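You operate a simulated robot arm through the tools that you are given. There is no shell and no other tool. Be economical: measure what you need, move in short steps, check, and stop when the job is done.

The job below is to be done with a simulated robot arm. You get a single attempt, and the scene is never put back.

JOB
Fetch the sugar bowl and set it on the green saucer on the middle of the bed.

Only the result counts: the job must be done as asked and must still hold three seconds after the hand-in. Knocking over, shifting, dropping, spilling or breaking anything else fails it.

ROBOT AND FRAMES
A 5-joint arm with a two-finger parallel gripper, fixed in place. Base frame: the origin is at the foot of the arm, x ahead of it, y to its left, z up; the work surface is at about z = 0. Lengths are in m, angles in degrees, forces in N, time in s.
With the tool pointing down near the work surface it reaches from about 0.26 to 0.68 m from the base axis. Its first joint turns from -66.0 to 66.0 degrees. The tool tilts only in the upright plane through the base axis and itself; it spins freely about its own axis. Payload 2.9 kg.
Tool frame: the origin (TCP) lies between the finger pads and is the grasp point; the fingertips stand 0.03 m ahead of it; z points along the fingers, y is the line along which they close. The gripper opens to 0.11 m. The fingers are 0.02 m wide and 0.01 m thick; the gripper's body (0.048 by 0.112 m) begins 0.055 m behind the TCP.
Orientation is that of the tool frame in the base frame, as a unit quaternion [w, x, y, z]. With the fingers straight down and closing along the base's y, the tool's x points along the base's -x, its y along +y and its z along -z.

CONTROLS
- The arm moves only by the tool nudge_tool. Its argument "increments" is a list of rows, each a list of 3 entries, a list of its own where there are three numbers: the shift along the tool's x, y, z in units of 25 mm (1.0 is 25 mm), then the turn about the tool's z in units of 8 degrees (1.0 is 8 degrees), then the opening, from 0 (shut) to 1 (fully open). In form: [[[tx, ty, tz], yaw, hand], ...]. A call has 1 to 8 rows; each row shifts and turns the commanded pose from where the row before left it, along the tool's axes as they then stand. A call with a number of a shift or a turn outside -1 to 1 is refused whole. A row lasts 0.2 s, in which the tool goes at most 0.05 m and 8.6 degrees; a call with a longer step from one row to the next is refused whole, and so is a gripper value outside its range. A pose out of reach is approached as far as the arm can. The call stops where the force on the tool passes 40 N (or 10 N more than at its start, if that is more) or the arm is blocked; 0.2 s more then pass. The fingers move at their own pace (about 0.108 m/s each) and stop on an object; they squeeze with about 21 N. The grip force told is the motor's: it shows also when the fingers shut on nothing. Time passes only in rows, and 0.2 s behind the last, so rows that do not move let the fingers close. It gives the time, the measured TCP pose, the force on the tool (base axes), the opening and the grip force at its end, in the units of the frame above (readings bear some noise).
- Cameras (640 x 400 px; columns grow to the right, rows downward): "scene" is fixed at [0.0261, -0.4286, 0.6093]; the picture's right is [0.94, -0.35, 0.00], its down [-0.18, -0.48, -0.86] and it looks along [0.30, 0.81, -0.51] (base axes); focal length 317 px, centre (320, 200). "wrist" rides on the gripper at [0.072, 0.017, -0.103] in the tool frame; the picture's right is [-0.23, 0.97, 0.00], its down [-0.76, -0.18, -0.62] and it looks along [-0.61, -0.14, 0.78] (tool axes); focal length 222 px, centre (320, 200). There is no depth. A picture from a camera that has moved, and an enlarged one, comes with that camera's place and axes in the base frame and with its lens. The place of the scene camera against the robot may be out by one fixed shift of up to 0.018 m in any direction.
- snapshot(camera): a new picture of that camera. It takes no simulated time.
- inspect(camera, box): a new picture of the part [left, top, right, bottom] of that camera's present view, enlarged. It takes no simulated time.
- job_done(): hands the job in; it is judged then, once.

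Work in short steps. Places have to be worked out from the pictures, the camera data and where the tool is seen: move nearer, look again, correct. Check each grasp and each placing, and mend what went wrong. You have 90 turns and 42 pictures in all, those below and enlarged ones among them. Open the gripper and draw the arm clear of the work before you hand the job in, unless the task says otherwise; then end with one line.

The tools are called after "Call:" by a JSON object that holds its "api" and its "payload". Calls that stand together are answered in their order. nudge_tool: Moves the arm, as the interface text tells. Its arguments: {"type":"object","properties":{"increments":{"type":"array"}},"required":["increments"]} The other tools are called the same way: snapshot (camera) takes a picture; inspect (camera, box) takes an enlarged picture of a part of a camera's view; job_done () hands the job in.

At the start:

```text
time: 0.0
ee_pos: [0.3374, 0.1971, 0.2597]
tool_rot: [0.0, -0.001, 1.0, -0.001]
contact_force: [0.6, 0.0, 0.1]
grip_width: 0.11
gripper_force: 0.0
```

scene: 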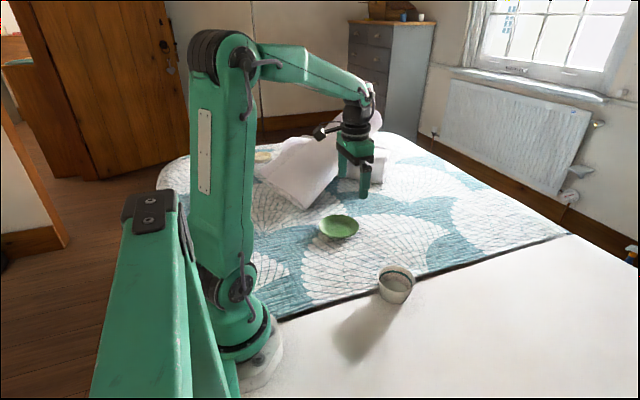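
wrist: 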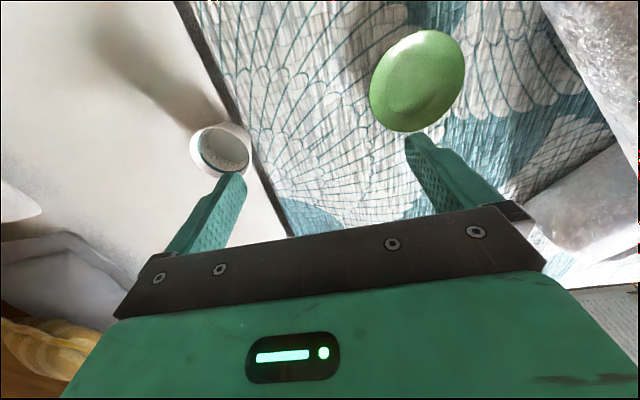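

The wrist view puts the bowl near (0.38, 0.03) and the saucer near (0.36, 0.335). I'll look at both enlarged before I move.

Call:
{"api": "inspect", "payload": {"camera": "scene", "box": [300, 200, 460, 320]}}

Call:
{"api": "inspect", "payload": {"camera": "wrist", "box": [160, 90, 300, 190]}}

```text
3.33 times, centred on (380, 260) of scene
camera zoom: at [0.0261, -0.4286, 0.6093], right [0.94, -0.35, 0.0], down [-0.18, -0.48, -0.86], along [0.3, 0.81, -0.51], focal length 1056 px, centre (120, 0)
```

zoom: 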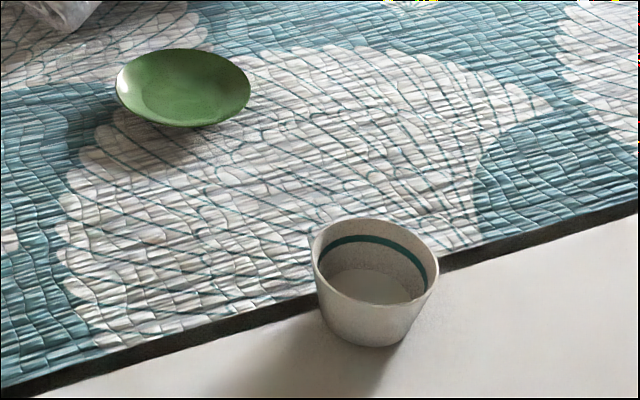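

```text
4.00 times, centred on (230, 140) of wrist
camera zoom: at [0.2633, 0.215, 0.3638], right [0.23, 0.97, 0.0], down [0.76, -0.18, 0.62], along [0.61, -0.14, -0.78], focal length 888 px, centre (680, 440)
```

zoom: 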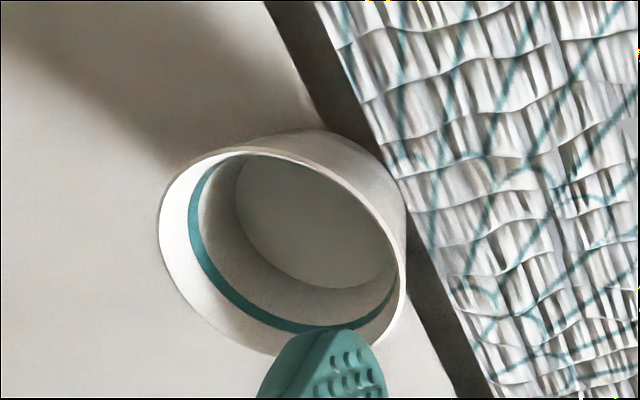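

The bowl is a tapered cup, about 0.09 m at the rim and 0.055 m high, and it stands clear of everything. I'll move above it at the present height for a better measurement.

Call:
{"api": "nudge_tool", "payload": {"increments": [[[-0.2, -0.93, 0], 0, 1], [[-0.2, -0.93, 0], 0, 1], [[-0.2, -0.93, 0], 0, 1], [[-0.2, -0.93, 0], 0, 1], [[-0.2, -0.93, 0], 0, 1], [[-0.2, -0.93, 0], 0, 1], [[-0.2, -0.93, 0], 0, 1], [[0, 0, 0.6], 0, 1]]}}

Call:
{"api": "snapshot", "payload": {"camera": "wrist"}}

Call:
{"api": "snapshot", "payload": {"camera": "scene"}}

```text
time: 1.8
ee_pos: [0.3704, 0.0361, 0.2456]
tool_rot: [0.001, 0.001, 1.0, 0.0]
contact_force: [-0.8, 0.1, -0.4]
grip_width: 0.11
gripper_force: 0.0
```

```text
37 pictures are left
camera wrist: at [0.2984, 0.053, 0.3488], right [0.23, 0.97, 0.0], down [0.76, -0.18, 0.62], along [0.61, -0.14, -0.78], focal length 222 px, centre (320, 200)
```

wrist: 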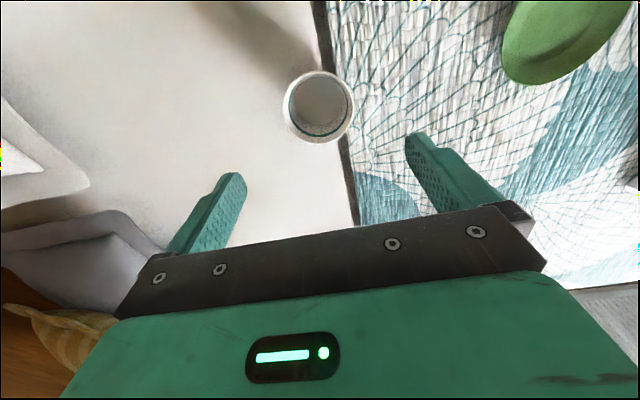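

```text
36 pictures are left
```

scene: 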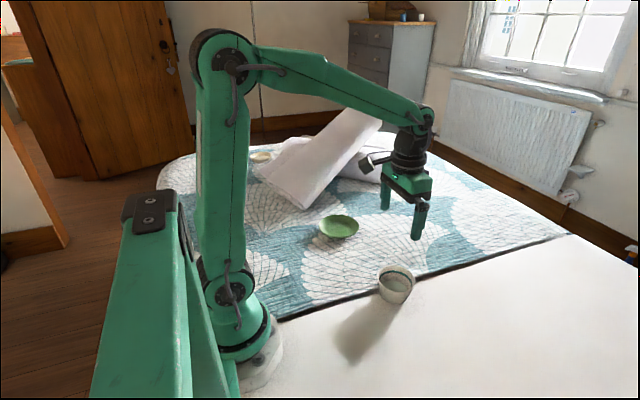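

The rim centre works out at (0.381, 0.035), 0.089 m wide, and both cameras agree on it. I'll centre over it, come down to a safe height just above the rim, and check again.

Call:
{"api": "nudge_tool", "payload": {"increments": [[[-0.42, -0.04, 0], 0, 1], [[0, 0, 0.9], 0, 1], [[0, 0, 0.9], 0, 1], [[0, 0, 0.9], 0, 1], [[0, 0, 0.9], 0, 1], [[0, 0, 0.9], 0, 1], [[0, 0, 0], 0, 1]]}}

Call:
{"api": "snapshot", "payload": {"camera": "wrist"}}

Call:
{"api": "inspect", "payload": {"camera": "scene", "box": [300, 180, 492, 300]}}

```text
time: 3.4
ee_pos: [0.3821, 0.034, 0.1326]
tool_rot: [0.0, 0.0, 1.0, 0.0]
contact_force: [-0.1, -0.9, 0.0]
grip_width: 0.1104
gripper_force: 0.1
```

```text
35 pictures are left
camera wrist: at [0.3095, 0.0517, 0.2359], right [0.23, 0.97, 0.0], down [0.76, -0.18, 0.62], along [0.61, -0.14, -0.78], focal length 222 px, centre (320, 200)
```

wrist: 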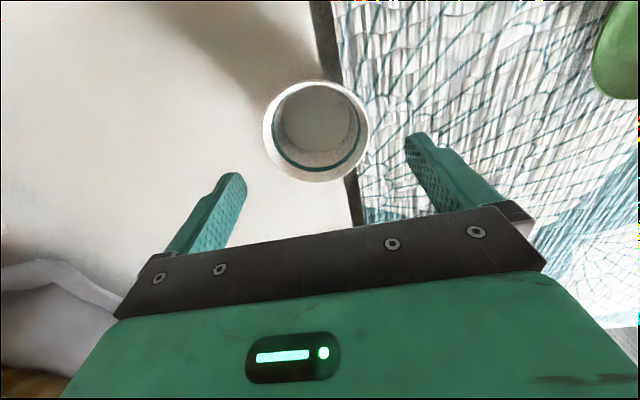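

```text
3.33 times, centred on (396, 240) of scene
camera zoom: at [0.0261, -0.4286, 0.6093], right [0.94, -0.35, 0.0], down [-0.18, -0.48, -0.86], along [0.3, 0.81, -0.51], focal length 1056 px, centre (67, 67)
```

zoom: 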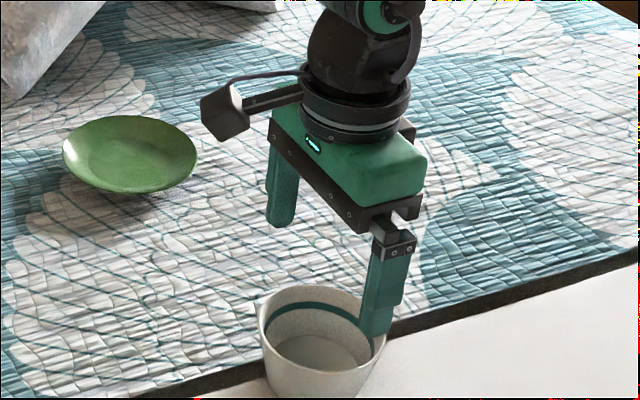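

Measured again, the rim is at (0.379, 0.034), so the fingers straddle it with about 1 cm each side. I'll shift 2 mm and descend in small steps to about z = 0.05.

Call:
{"api": "nudge_tool", "payload": {"increments": [[[0.1, 0, 0.4], 0, 1], [[0, 0, 0.4], 0, 1], [[0, 0, 0.4], 0, 1], [[0, 0, 0.4], 0, 1], [[0, 0, 0.4], 0, 1], [[0, 0, 0.4], 0, 1], [[0, 0, 0.4], 0, 1], [[0, 0, 0.4], 0, 1]]}}

Call:
{"api": "snapshot", "payload": {"camera": "wrist"}}

Call:
{"api": "inspect", "payload": {"camera": "scene", "box": [316, 220, 476, 320]}}

```text
time: 5.2
ee_pos: [0.3799, 0.033, 0.052]
tool_rot: [0.0, 0.0, 1.0, 0.0]
contact_force: [-0.3, -0.1, 0.6]
grip_width: 0.1101
gripper_force: 0.0
```

```text
33 pictures are left
camera wrist: at [0.3062, 0.0514, 0.1559], right [0.23, 0.97, 0.0], down [0.76, -0.18, 0.62], along [0.61, -0.14, -0.78], focal length 222 px, centre (320, 200)
```

wrist: 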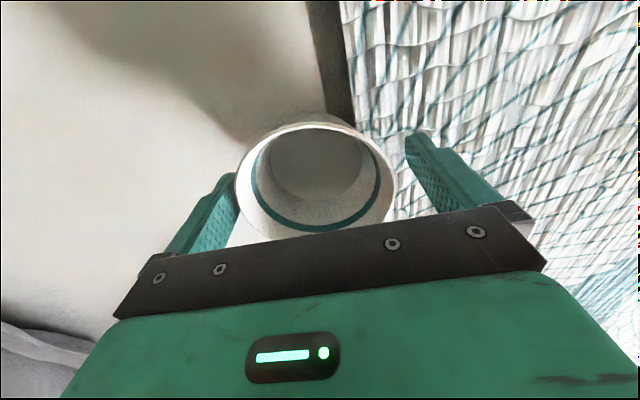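

```text
4.00 times, centred on (396, 270) of scene
camera zoom: at [0.0261, -0.4286, 0.6093], right [0.94, -0.35, 0.0], down [-0.18, -0.48, -0.86], along [0.3, 0.81, -0.51], focal length 1268 px, centre (16, -80)
```

zoom: 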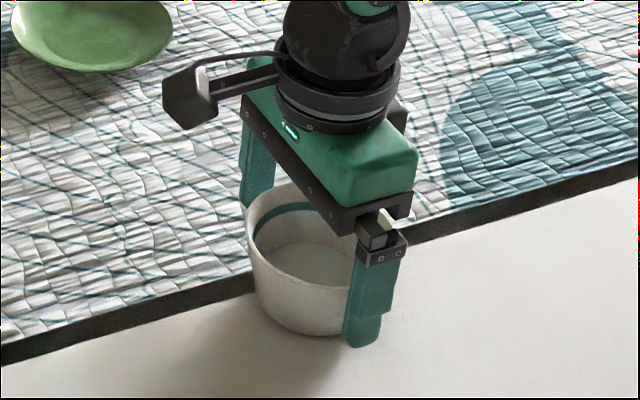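

The fingers straddle the bowl, rim at about (0.377, 0.034, 0.053). I'll centre by another 2 mm and close.

Call:
{"api": "nudge_tool", "payload": {"increments": [[[0.1, 0.02, 0], 0, 1], [[0, 0, 0], 0, 0.85], [[0, 0, 0], 0, 0.75], [[0, 0, 0], 0, 0.5], [[0, 0, 0], 0, 0.3], [[0, 0, 0], 0, 0]]}}

Call:
{"api": "snapshot", "payload": {"camera": "wrist"}}

Call:
{"api": "inspect", "payload": {"camera": "scene", "box": [316, 220, 476, 320]}}

```text
time: 6.6
ee_pos: [0.3754, 0.0344, 0.0519]
tool_rot: [0.0, 0.001, 1.0, 0.0]
contact_force: [0.4, 0.6, 0.4]
grip_width: 0.0908
gripper_force: 20.6
```

```text
31 pictures are left
camera wrist: at [0.3036, 0.052, 0.1561], right [0.23, 0.97, 0.0], down [0.76, -0.18, 0.62], along [0.61, -0.14, -0.78], focal length 222 px, centre (320, 200)
```

wrist: 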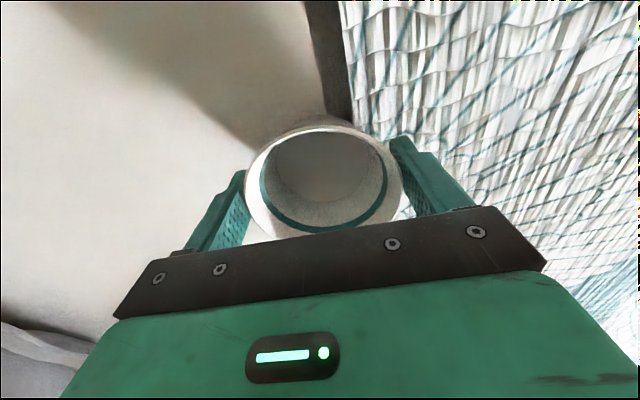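

```text
4.00 times, centred on (396, 270) of scene
camera zoom: at [0.0261, -0.4286, 0.6093], right [0.94, -0.35, 0.0], down [-0.18, -0.48, -0.86], along [0.3, 0.81, -0.51], focal length 1268 px, centre (16, -80)
```

zoom: 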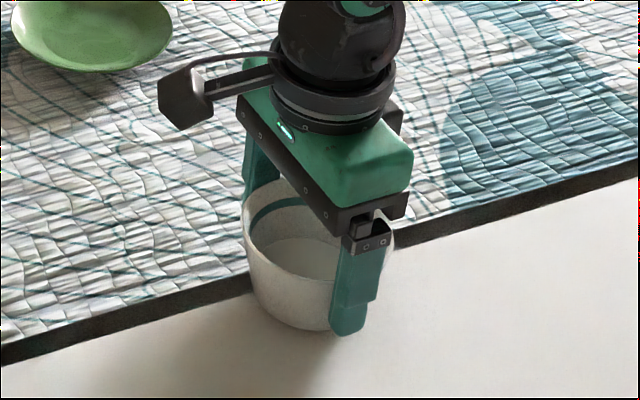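

The grip is firm at 0.091 m, matching the rim. I'll lift slowly and check for slip.

Call:
{"api": "nudge_tool", "payload": {"increments": [[[0, 0, -0.2], 0, 0], [[0, 0, -0.3], 0, 0], [[0, 0, -0.4], 0, 0], [[0, 0, -0.5], 0, 0], [[0, 0, -0.6], 0, 0], [[0, 0, 0], 0, 0]]}}

Call:
{"api": "snapshot", "payload": {"camera": "wrist"}}

Call:
{"api": "inspect", "payload": {"camera": "scene", "box": [300, 180, 492, 300]}}

```text
time: 8.0
ee_pos: [0.3779, 0.0343, 0.1028]
tool_rot: [0.0, 0.0, 1.0, 0.0]
contact_force: [0.9, -0.9, -1.3]
grip_width: 0.0895
gripper_force: 21.2
```

```text
29 pictures are left
camera wrist: at [0.304, 0.052, 0.2067], right [0.23, 0.97, 0.0], down [0.76, -0.18, 0.62], along [0.61, -0.14, -0.78], focal length 222 px, centre (320, 200)
```

wrist: 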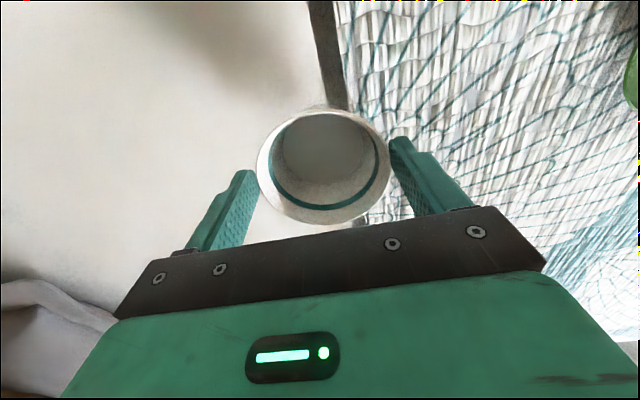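

```text
3.33 times, centred on (396, 240) of scene
camera zoom: at [0.0261, -0.4286, 0.6093], right [0.94, -0.35, 0.0], down [-0.18, -0.48, -0.86], along [0.3, 0.81, -0.51], focal length 1056 px, centre (67, 67)
```

zoom: 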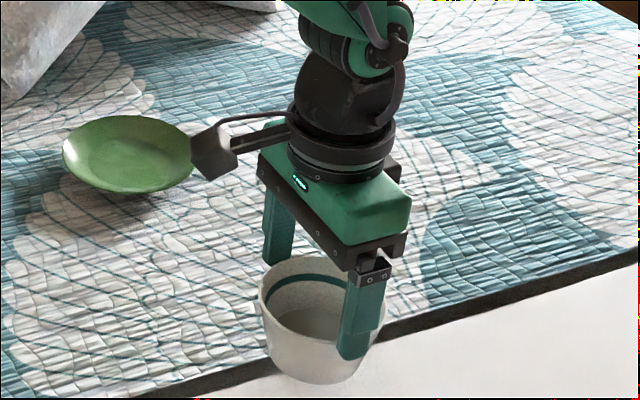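

The bowl slipped: its rim is about 0.026 m below the TCP, close to the fingertips, and it rose only about 2 cm. I'll lower it back onto the table at once, keeping the grip.

Call:
{"api": "nudge_tool", "payload": {"increments": [[[0, 0, 0.3], 0, 0], [[0, 0, 0.3], 0, 0], [[0, 0, 0.3], 0, 0]]}}

Call:
{"api": "snapshot", "payload": {"camera": "wrist"}}

Call:
{"api": "inspect", "payload": {"camera": "scene", "box": [316, 220, 476, 320]}}

```text
time: 8.8
ee_pos: [0.3772, 0.0357, 0.079]
tool_rot: [-0.001, 0.0, 1.0, -0.001]
contact_force: [0.2, 0.8, -2.3]
grip_width: 0.0898
gripper_force: 20.8
```

```text
27 pictures are left
camera wrist: at [0.3035, 0.052, 0.1836], right [0.23, 0.97, 0.0], down [0.76, -0.18, 0.62], along [0.61, -0.14, -0.78], focal length 222 px, centre (320, 200)
```

wrist: 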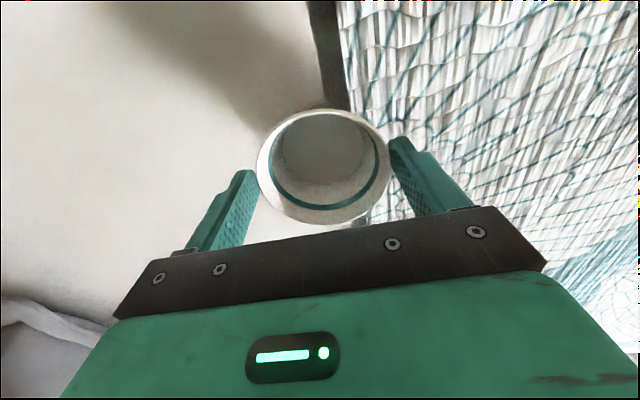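

```text
4.00 times, centred on (396, 270) of scene
camera zoom: at [0.0261, -0.4286, 0.6093], right [0.94, -0.35, 0.0], down [-0.18, -0.48, -0.86], along [0.3, 0.81, -0.51], focal length 1268 px, centre (16, -80)
```

zoom: 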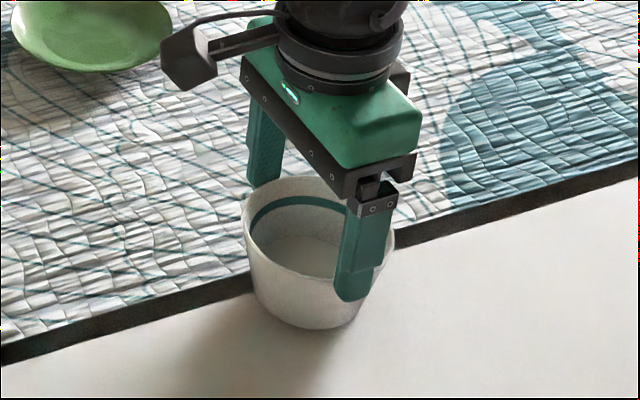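

While lowering, the bowl stayed put in the grip, and it now rests on the table with its rim at about 0.053. I'll release, go deeper to TCP z of about 0.038, and regrip to get more margin.

Call:
{"api": "nudge_tool", "payload": {"increments": [[[0, 0, 0.08], 0, 0], [[0, 0, 0], 0, 0.9], [[0, 0, 0], 0, 1], [[0, 0, 0.5], 0, 1], [[0, 0, 0.5], 0, 1], [[0, 0, 0.5], 0, 1], [[0, 0, 0], 0, 1]]}}

Call:
{"api": "nudge_tool", "payload": {"increments": [[[0, 0, 0], 0, 0.8], [[0, 0, 0], 0, 0.5], [[0, 0, 0], 0, 0], [[0, 0, 0], 0, 0], [[0, 0, 0], 0, 0]]}}

Call:
{"api": "snapshot", "payload": {"camera": "wrist"}}

```text
time: 10.4
ee_pos: [0.3768, 0.0349, 0.042]
tool_rot: [0.0, 0.001, 1.0, -0.001]
contact_force: [-0.3, 0.0, -0.2]
grip_width: 0.1102
gripper_force: 0.2
```

```text
time: 11.6
ee_pos: [0.3771, 0.0351, 0.0417]
tool_rot: [0.0, 0.0, 1.0, 0.0]
contact_force: [0.3, -0.2, -0.2]
grip_width: 0.0896
gripper_force: 21.0
```

```text
25 pictures are left
camera wrist: at [0.3034, 0.0519, 0.1449], right [0.23, 0.97, 0.0], down [0.76, -0.18, 0.62], along [0.61, -0.14, -0.78], focal length 222 px, centre (320, 200)
```

wrist: 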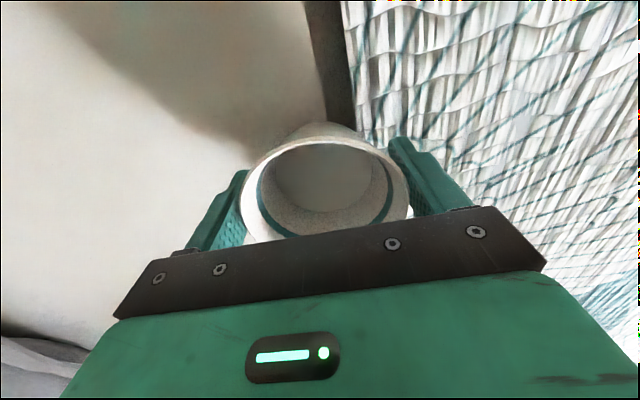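

Regripped deeper, with the rim about 12 mm behind the TCP. I'll lift a few mm slowly and hold, then see whether it slips.

Call:
{"api": "nudge_tool", "payload": {"increments": [[[0, 0, -0.1], 0, 0], [[0, 0, -0.1], 0, 0], [[0, 0, -0.1], 0, 0], [[0, 0, -0.1], 0, 0], [[0, 0, 0], 0, 0], [[0, 0, 0], 0, 0]]}}

Call:
{"api": "snapshot", "payload": {"camera": "wrist"}}

```text
time: 13.0
ee_pos: [0.3781, 0.035, 0.0519]
tool_rot: [0.0, 0.0, 1.0, 0.0]
contact_force: [-0.7, -0.5, -1.9]
grip_width: 0.0896
gripper_force: 20.8
```

```text
24 pictures are left
camera wrist: at [0.3037, 0.0521, 0.1544], right [0.23, 0.97, 0.0], down [0.76, -0.18, 0.62], along [0.61, -0.14, -0.78], focal length 222 px, centre (320, 200)
```

wrist: 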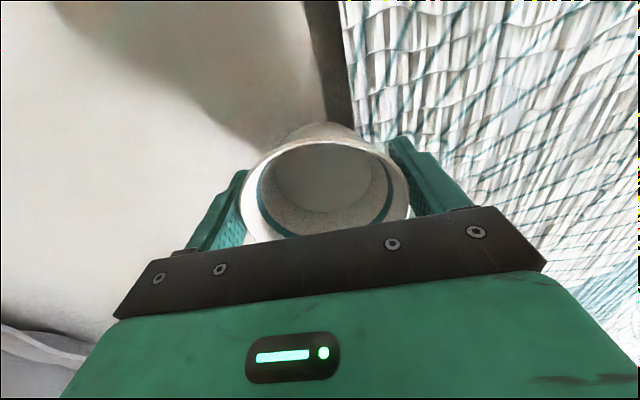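

No slip this time: the bowl rose with the tool and the reading shows about 2 N of weight. I'll lift on gently and check again.

Call:
{"api": "nudge_tool", "payload": {"increments": [[[0, 0, -0.2], 0, 0], [[0, 0, -0.25], 0, 0], [[0, 0, -0.25], 0, 0], [[0, 0, -0.25], 0, 0], [[0, 0, -0.25], 0, 0], [[0, 0, -0.25], 0, 0], [[0, 0, -0.25], 0, 0], [[0, 0, -0.2], 0, 0]]}}

Call:
{"api": "snapshot", "payload": {"camera": "wrist"}}

```text
time: 14.8
ee_pos: [0.3779, 0.0338, 0.097]
tool_rot: [0.0, 0.0, 1.0, 0.0]
contact_force: [-0.7, -0.5, -1.3]
grip_width: 0.0895
gripper_force: 21.4
```

```text
23 pictures are left
camera wrist: at [0.3039, 0.0519, 0.2013], right [0.23, 0.97, 0.0], down [0.76, -0.18, 0.62], along [0.61, -0.14, -0.78], focal length 222 px, centre (320, 200)
```

wrist: 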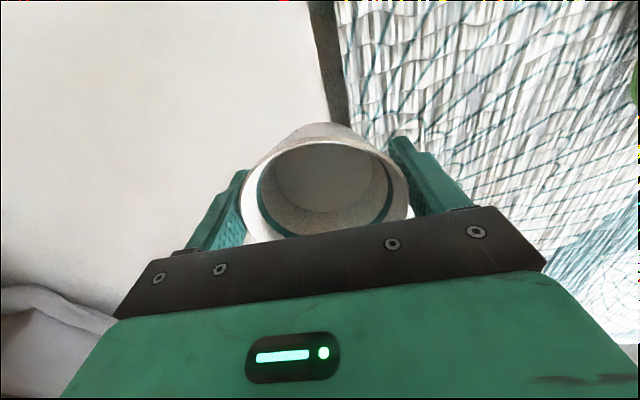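

It's held steadily. I'll carry it toward the saucer at this height, ramping gently, and stop short to remeasure the saucer.

Call:
{"api": "nudge_tool", "payload": {"increments": [[[0.1, 0.3, -0.2], 0, 0], [[0.1, 0.6, 0], 0, 0], [[0.1, 0.8, 0], 0, 0], [[0.1, 0.8, 0], 0, 0], [[0.1, 0.8, 0], 0, 0], [[0.1, 0.8, 0], 0, 0], [[0.1, 0.6, 0], 0, 0], [[0.1, 0.3, 0], 0, 0]]}}

Call:
{"api": "snapshot", "payload": {"camera": "wrist"}}

Call:
{"api": "snapshot", "payload": {"camera": "scene"}}

```text
time: 16.6
ee_pos: [0.3564, 0.1607, 0.1035]
tool_rot: [-0.001, 0.0, 1.0, -0.001]
contact_force: [-0.5, 0.1, -1.5]
grip_width: 0.0894
gripper_force: 20.7
```

```text
22 pictures are left
camera wrist: at [0.2832, 0.1778, 0.2064], right [0.23, 0.97, 0.0], down [0.76, -0.18, 0.62], along [0.61, -0.14, -0.78], focal length 222 px, centre (320, 200)
```

wrist: 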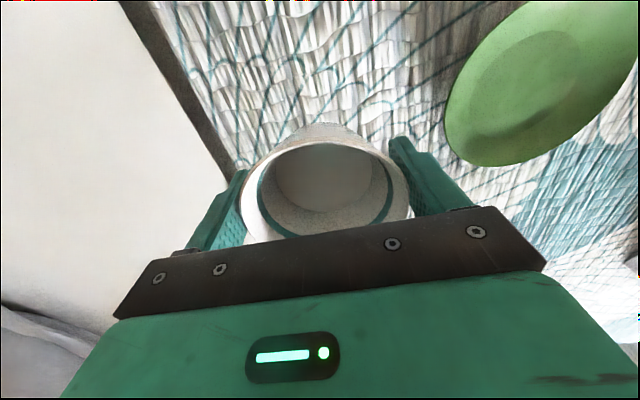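

```text
21 pictures are left
```

scene: 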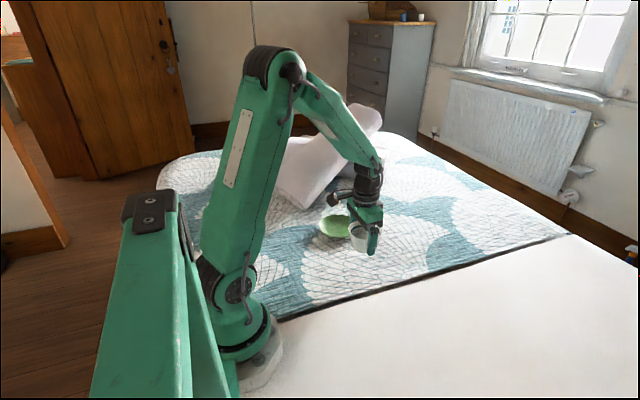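

The saucer centre comes out at about (0.358, 0.332) again, and the bowl is well centred in the grip. I'll move over the saucer.

Call:
{"api": "nudge_tool", "payload": {"increments": [[[0, 0.4, 0], 0, 0], [[0, 0.8, 0], 0, 0], [[-0.03, 1, 0], 0, 0], [[-0.03, 1, 0], 0, 0], [[0, 1, 0], 0, 0], [[0, 1, 0], 0, 0], [[0, 1, 0], 0, 0], [[0, 0.6, 0], 0, 0]]}}

Call:
{"api": "snapshot", "payload": {"camera": "wrist"}}

Call:
{"api": "inspect", "payload": {"camera": "scene", "box": [260, 160, 420, 260]}}

```text
time: 18.4
ee_pos: [0.3588, 0.3301, 0.1025]
tool_rot: [0.0, 0.0, 1.0, 0.0]
contact_force: [-1.0, -0.7, -1.8]
grip_width: 0.0894
gripper_force: 21.2
```

```text
20 pictures are left
camera wrist: at [0.2853, 0.3476, 0.2064], right [0.23, 0.97, 0.0], down [0.76, -0.18, 0.62], along [0.61, -0.14, -0.78], focal length 222 px, centre (320, 200)
```

wrist: 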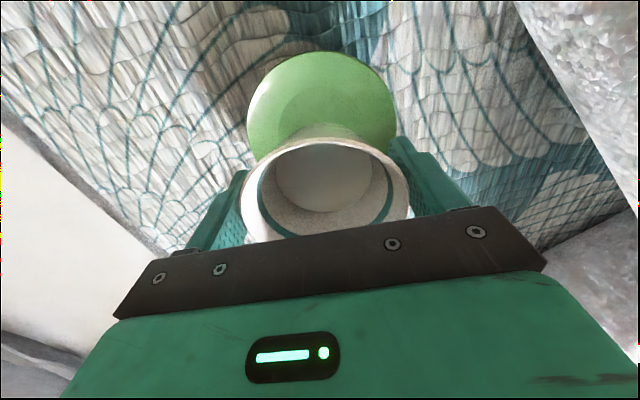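

```text
4.00 times, centred on (340, 210) of scene
camera zoom: at [0.0261, -0.4286, 0.6093], right [0.94, -0.35, 0.0], down [-0.18, -0.48, -0.86], along [0.3, 0.81, -0.51], focal length 1268 px, centre (240, 160)
```

zoom: 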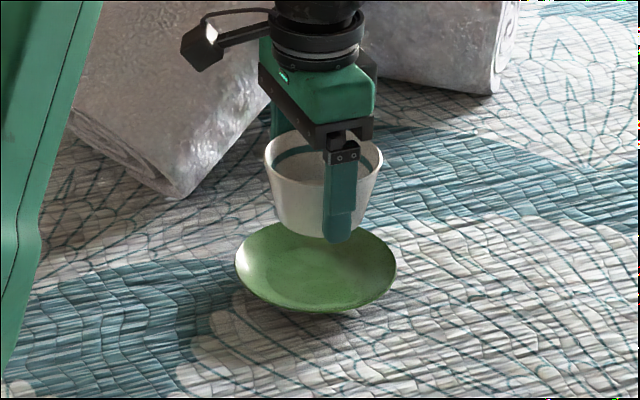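

Working from rim edges rather than ellipse centres, the saucer is at about (0.364, 0.331). The bowl sits roughly 5 to 9 mm ahead of the TCP, so I'll shift back 5 mm in x and descend partway.

Call:
{"api": "nudge_tool", "payload": {"increments": [[[0.2, 0.06, 0], 0, 0], [[0, 0, 0.25], 0, 0], [[0, 0, 0.25], 0, 0], [[0, 0, 0.25], 0, 0], [[0, 0, 0.25], 0, 0], [[0, 0, 0.25], 0, 0], [[0, 0, 0], 0, 0]]}}

Call:
{"api": "snapshot", "payload": {"camera": "wrist"}}

Call:
{"api": "inspect", "payload": {"camera": "scene", "box": [290, 180, 386, 240]}}

```text
time: 20.0
ee_pos: [0.3541, 0.3308, 0.0707]
tool_rot: [0.0, 0.0, 1.0, 0.001]
contact_force: [0.1, -1.4, -1.2]
grip_width: 0.0894
gripper_force: 21.0
```

```text
18 pictures are left
camera wrist: at [0.28, 0.3483, 0.1751], right [0.23, 0.97, 0.0], down [0.76, -0.18, 0.62], along [0.61, -0.14, -0.78], focal length 222 px, centre (320, 200)
```

wrist: 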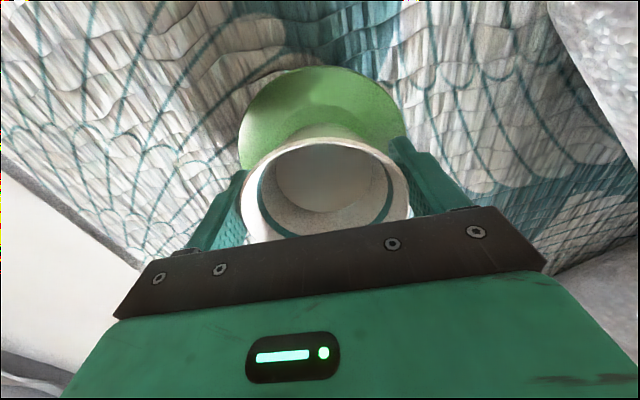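

```text
6.67 times, centred on (338, 210) of scene
camera zoom: at [0.0261, -0.4286, 0.6093], right [0.94, -0.35, 0.0], down [-0.18, -0.48, -0.86], along [0.3, 0.81, -0.51], focal length 2112 px, centre (200, 133)
```

zoom: 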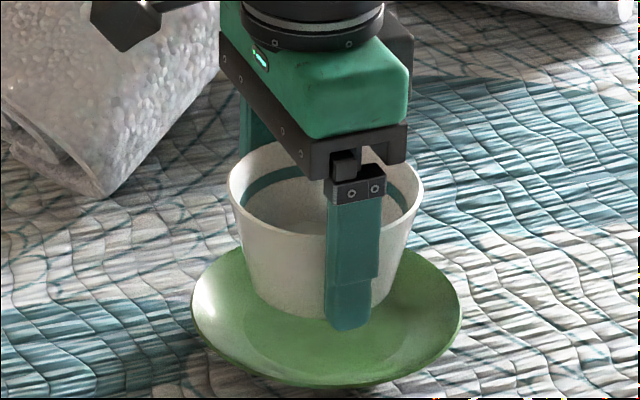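

The bowl is centred over the saucer laterally, with its base at about z = 0.029. I'll descend in fine steps and watch the force.

Call:
{"api": "nudge_tool", "payload": {"increments": [[[0, 0, 0.1], 0, 0], [[0, 0, 0.1], 0, 0], [[0, 0, 0.1], 0, 0], [[0, 0, 0.1], 0, 0], [[0, 0, 0.1], 0, 0], [[0, 0, 0], 0, 0]]}}

Call:
{"api": "inspect", "payload": {"camera": "scene", "box": [290, 180, 386, 240]}}

```text
time: 21.4
ee_pos: [0.3534, 0.3309, 0.0579]
tool_rot: [0.001, 0.0, 1.0, 0.001]
contact_force: [-0.2, 0.0, -1.2]
grip_width: 0.0891
gripper_force: 21.0
```

```text
6.67 times, centred on (338, 210) of scene
camera zoom: at [0.0261, -0.4286, 0.6093], right [0.94, -0.35, 0.0], down [-0.18, -0.48, -0.86], along [0.3, 0.81, -0.51], focal length 2112 px, centre (200, 133)
```

zoom: 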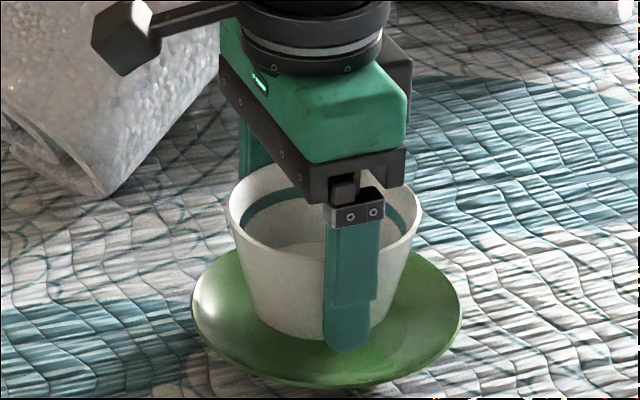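

The weight is still on the fingers, base at about 0.016. I'll keep going down in roughly 1 mm steps.

Call:
{"api": "nudge_tool", "payload": {"increments": [[[0, 0, 0.05], 0, 0], [[0, 0, 0.05], 0, 0], [[0, 0, 0.05], 0, 0], [[0, 0, 0], 0, 0]]}}

```text
time: 22.4
ee_pos: [0.3536, 0.3322, 0.055]
tool_rot: [0.0, 0.001, 1.0, 0.0]
contact_force: [0.0, -0.2, -1.6]
grip_width: 0.0893
gripper_force: 21.0
```

No contact yet, so a little further.

Call:
{"api": "nudge_tool", "payload": {"increments": [[[0, 0, 0.05], 0, 0], [[0, 0, 0.05], 0, 0], [[0, 0, 0], 0, 0]]}}

Call:
{"api": "inspect", "payload": {"camera": "scene", "box": [290, 180, 386, 240]}}

```text
time: 23.2
ee_pos: [0.3533, 0.3314, 0.0536]
tool_rot: [0.0, 0.0, 1.0, 0.0]
contact_force: [0.3, 0.2, -1.2]
grip_width: 0.0891
gripper_force: 21.4
```

```text
6.67 times, centred on (338, 210) of scene
camera zoom: at [0.0261, -0.4286, 0.6093], right [0.94, -0.35, 0.0], down [-0.18, -0.48, -0.86], along [0.3, 0.81, -0.51], focal length 2112 px, centre (200, 133)
```

zoom: 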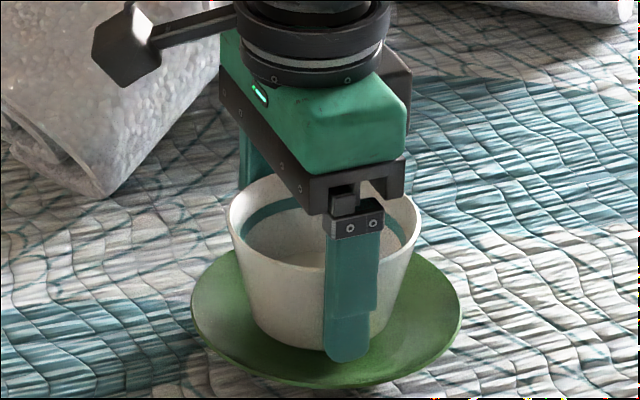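

Base at about 0.012 and the weight is still carried; the alignment looks good. I'll continue down.

Call:
{"api": "nudge_tool", "payload": {"increments": [[[0, 0, 0.05], 0, 0], [[0, 0, 0.05], 0, 0], [[0, 0, 0], 0, 0]]}}

```text
time: 24.0
ee_pos: [0.353, 0.3317, 0.0521]
tool_rot: [0.0, 0.0, 1.0, 0.001]
contact_force: [-0.7, -0.4, -2.1]
grip_width: 0.0892
gripper_force: 20.9
```

Call:
{"api": "nudge_tool", "payload": {"increments": [[[0, 0, 0.05], 0, 0], [[0, 0, 0.05], 0, 0], [[0, 0, 0], 0, 0]]}}

```text
time: 24.8
ee_pos: [0.3536, 0.3324, 0.0498]
tool_rot: [0.001, 0.0, 1.0, 0.001]
contact_force: [-2.7, -0.7, 9.2]
grip_width: 0.0891
gripper_force: 21.2
```

The force rose to +9 N, so something made contact. I'll look to confirm it's the bowl's base on the saucer floor.

Call:
{"api": "inspect", "payload": {"camera": "scene", "box": [290, 180, 386, 240]}}

Call:
{"api": "snapshot", "payload": {"camera": "wrist"}}

```text
6.67 times, centred on (338, 210) of scene
camera zoom: at [0.026, -0.4286, 0.6092], right [0.94, -0.35, 0.0], down [-0.18, -0.48, -0.86], along [0.3, 0.81, -0.51], focal length 2112 px, centre (200, 133)
```

zoom: 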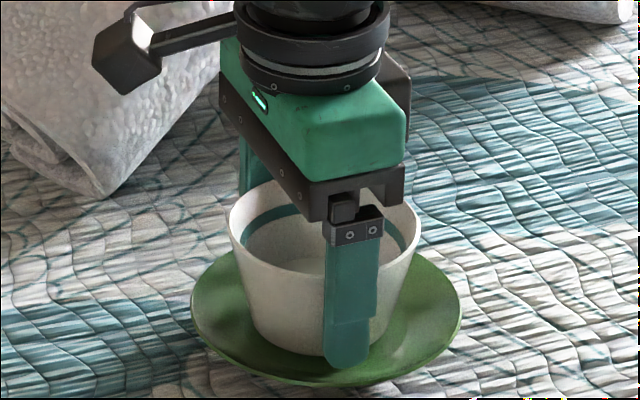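

```text
13 pictures are left
camera wrist: at [0.2804, 0.3491, 0.1529], right [0.23, 0.97, 0.0], down [0.76, -0.18, 0.62], along [0.61, -0.14, -0.78], focal length 222 px, centre (320, 200)
```

wrist: 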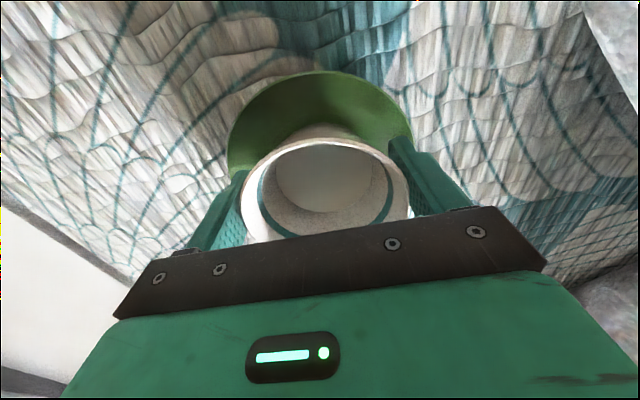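

The base is on the saucer floor and both centres are near x = 0.365, so the placement is good. I'll ease the pressure slightly, open just past the rim so the fingers stay clear of the saucer's edge, then rise straight up.

Call:
{"api": "nudge_tool", "payload": {"increments": [[[0, 0, -0.02], 0, 0], [[0, 0, 0], 0, 0.84], [[0, 0, 0], 0, 0.87], [[0, 0, 0], 0, 0.89], [[0, 0, 0], 0, 0.89]]}}

Call:
{"api": "snapshot", "payload": {"camera": "wrist"}}

Call:
{"api": "inspect", "payload": {"camera": "scene", "box": [290, 180, 386, 240]}}

```text
time: 26.0
ee_pos: [0.3548, 0.331, 0.0504]
tool_rot: [0.001, 0.0, 1.0, 0.002]
contact_force: [1.4, -0.8, 12.5]
grip_width: 0.0926
gripper_force: 0.0
```

```text
12 pictures are left
camera wrist: at [0.2806, 0.3489, 0.153], right [0.23, 0.97, 0.0], down [0.76, -0.18, 0.62], along [0.61, -0.14, -0.78], focal length 222 px, centre (320, 200)
```

wrist: 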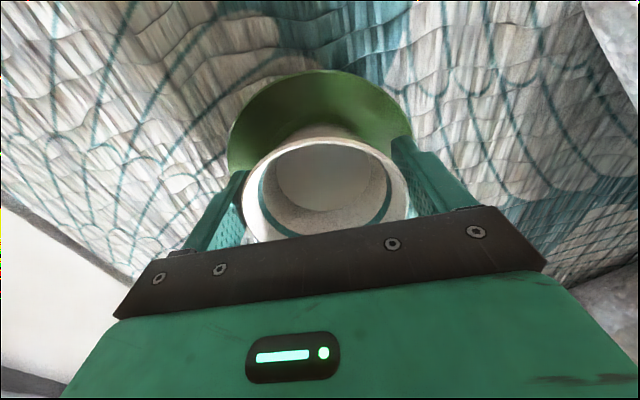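

```text
6.67 times, centred on (338, 210) of scene
camera zoom: at [0.026, -0.4286, 0.6092], right [0.94, -0.35, 0.0], down [-0.18, -0.48, -0.86], along [0.3, 0.81, -0.51], focal length 2112 px, centre (200, 133)
```

zoom: 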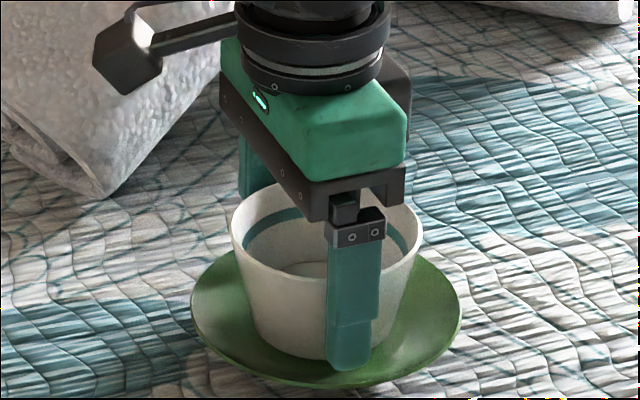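

The opening stalled at 0.0926 with upward force, so the fingertips are touching the saucer's sloping wall, though the bowl is already free. I'll rise gently so the fingers come off the saucer and open the rest of the way.

Call:
{"api": "nudge_tool", "payload": {"increments": [[[0, 0, -0.06], 0, 0.85], [[0, 0, -0.06], 0, 0.86], [[0, 0, -0.08], 0, 0.88], [[0, 0, 0], 0, 0.9]]}}

Call:
{"api": "snapshot", "payload": {"camera": "wrist"}}

Call:
{"api": "inspect", "payload": {"camera": "scene", "box": [290, 180, 386, 240]}}

```text
time: 27.0
ee_pos: [0.3537, 0.3308, 0.0537]
tool_rot: [0.0, 0.0, 1.0, 0.0]
contact_force: [0.3, 0.3, -0.8]
grip_width: 0.099
gripper_force: 0.1
```

```text
10 pictures are left
camera wrist: at [0.2802, 0.3483, 0.1573], right [0.23, 0.97, 0.0], down [0.76, -0.18, 0.62], along [0.61, -0.14, -0.78], focal length 222 px, centre (320, 200)
```

wrist: 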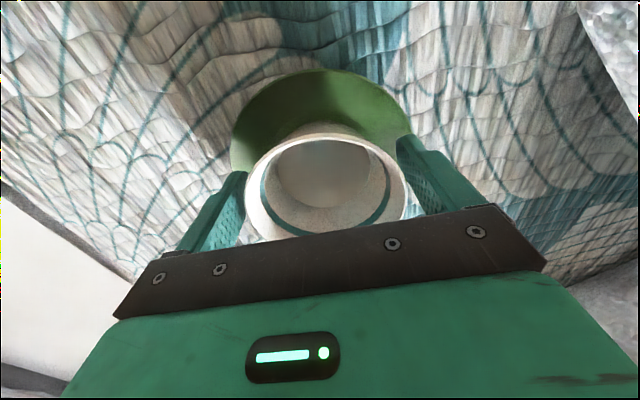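

```text
6.67 times, centred on (338, 210) of scene
camera zoom: at [0.0261, -0.4286, 0.6093], right [0.94, -0.35, 0.0], down [-0.18, -0.48, -0.86], along [0.3, 0.81, -0.51], focal length 2112 px, centre (200, 133)
```

zoom: 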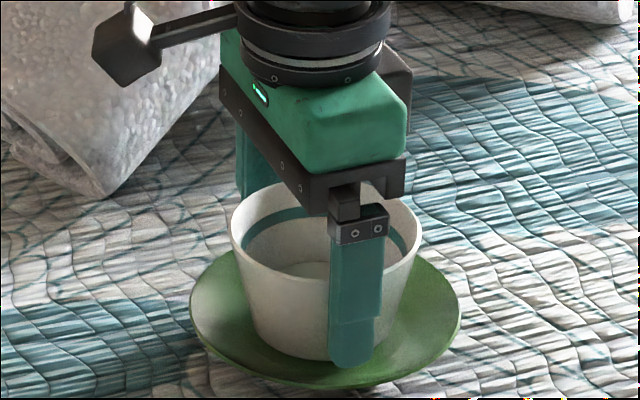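

The force is gone, the fingers are clear on both sides and the bowl sits upright on the saucer. I'll rise straight up slowly.

Call:
{"api": "nudge_tool", "payload": {"increments": [[[0, 0, -0.2], 0, 0.9], [[0, 0, -0.3], 0, 0.95], [[0, 0, -0.4], 0, 1], [[0, 0, -0.6], 0, 1], [[0, 0, -0.9], 0, 1], [[0, 0, -0.9], 0, 1], [[0, 0, -0.9], 0, 1], [[0, 0, -0.9], 0, 1]]}}

Call:
{"api": "inspect", "payload": {"camera": "scene", "box": [290, 180, 386, 240]}}

Call:
{"api": "snapshot", "payload": {"camera": "wrist"}}

```text
time: 28.8
ee_pos: [0.3552, 0.3325, 0.182]
tool_rot: [0.001, -0.001, 1.0, 0.001]
contact_force: [-0.6, -0.3, 0.3]
grip_width: 0.1099
gripper_force: 0.0
```

```text
6.67 times, centred on (338, 210) of scene
camera zoom: at [0.0261, -0.4286, 0.6093], right [0.94, -0.35, 0.0], down [-0.18, -0.48, -0.86], along [0.3, 0.81, -0.51], focal length 2112 px, centre (200, 133)
```

zoom: 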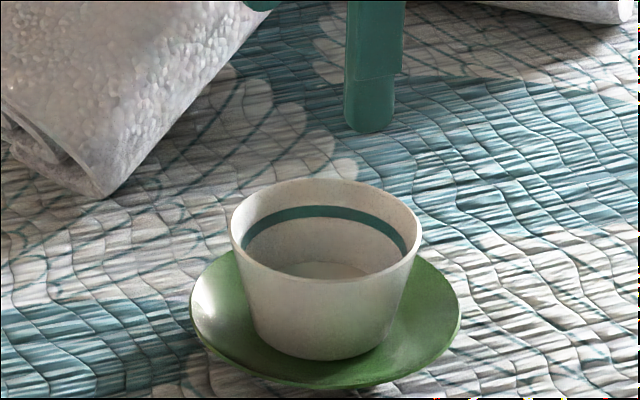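

```text
7 pictures are left
camera wrist: at [0.2813, 0.349, 0.2851], right [0.23, 0.97, 0.0], down [0.76, -0.18, 0.62], along [0.61, -0.14, -0.78], focal length 222 px, centre (320, 200)
```

wrist: 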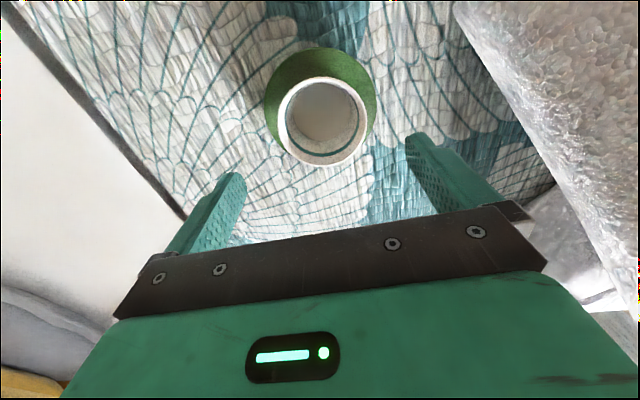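

The bowl stands upright and centred on the saucer, about (0.363, 0.331) against a saucer centre near (0.365, 0.331), and the saucer hasn't moved. I'll draw the arm further up and clear.

Call:
{"api": "nudge_tool", "payload": {"increments": [[[0, 0, -0.9], 0, 1], [[0, 0, -0.9], 0, 1], [[0, 0, -0.9], 0, 1], [[0, -0.8, 0], 0, 1], [[0, -0.8, 0], 0, 1], [[0, -0.8, 0], 0, 1], [[0, 0, 0], 0, 1]]}}

Call:
{"api": "snapshot", "payload": {"camera": "scene"}}

```text
time: 30.4
ee_pos: [0.3536, 0.2723, 0.2484]
tool_rot: [0.0, 0.0, 1.0, 0.0]
contact_force: [-0.3, 0.0, 0.8]
grip_width: 0.11
gripper_force: 0.0
```

```text
6 pictures are left
```

scene: 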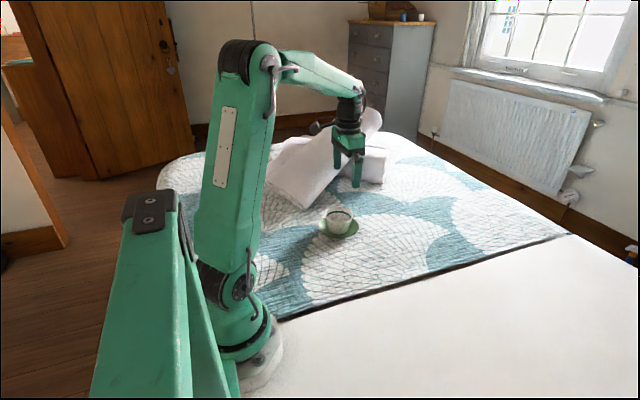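

The bowl is stable on the saucer and the arm is clear with the gripper open, so I'm handing in.

Call:
{"api": "job_done", "payload": {}}

```text
The job is handed in.
```

The sugar bowl is standing upright on the green saucer in the middle of the bed, and I handed the job in with the gripper open and the arm clear; on the first lift the bowl slipped in the grip, so I set it back down and regripped it.
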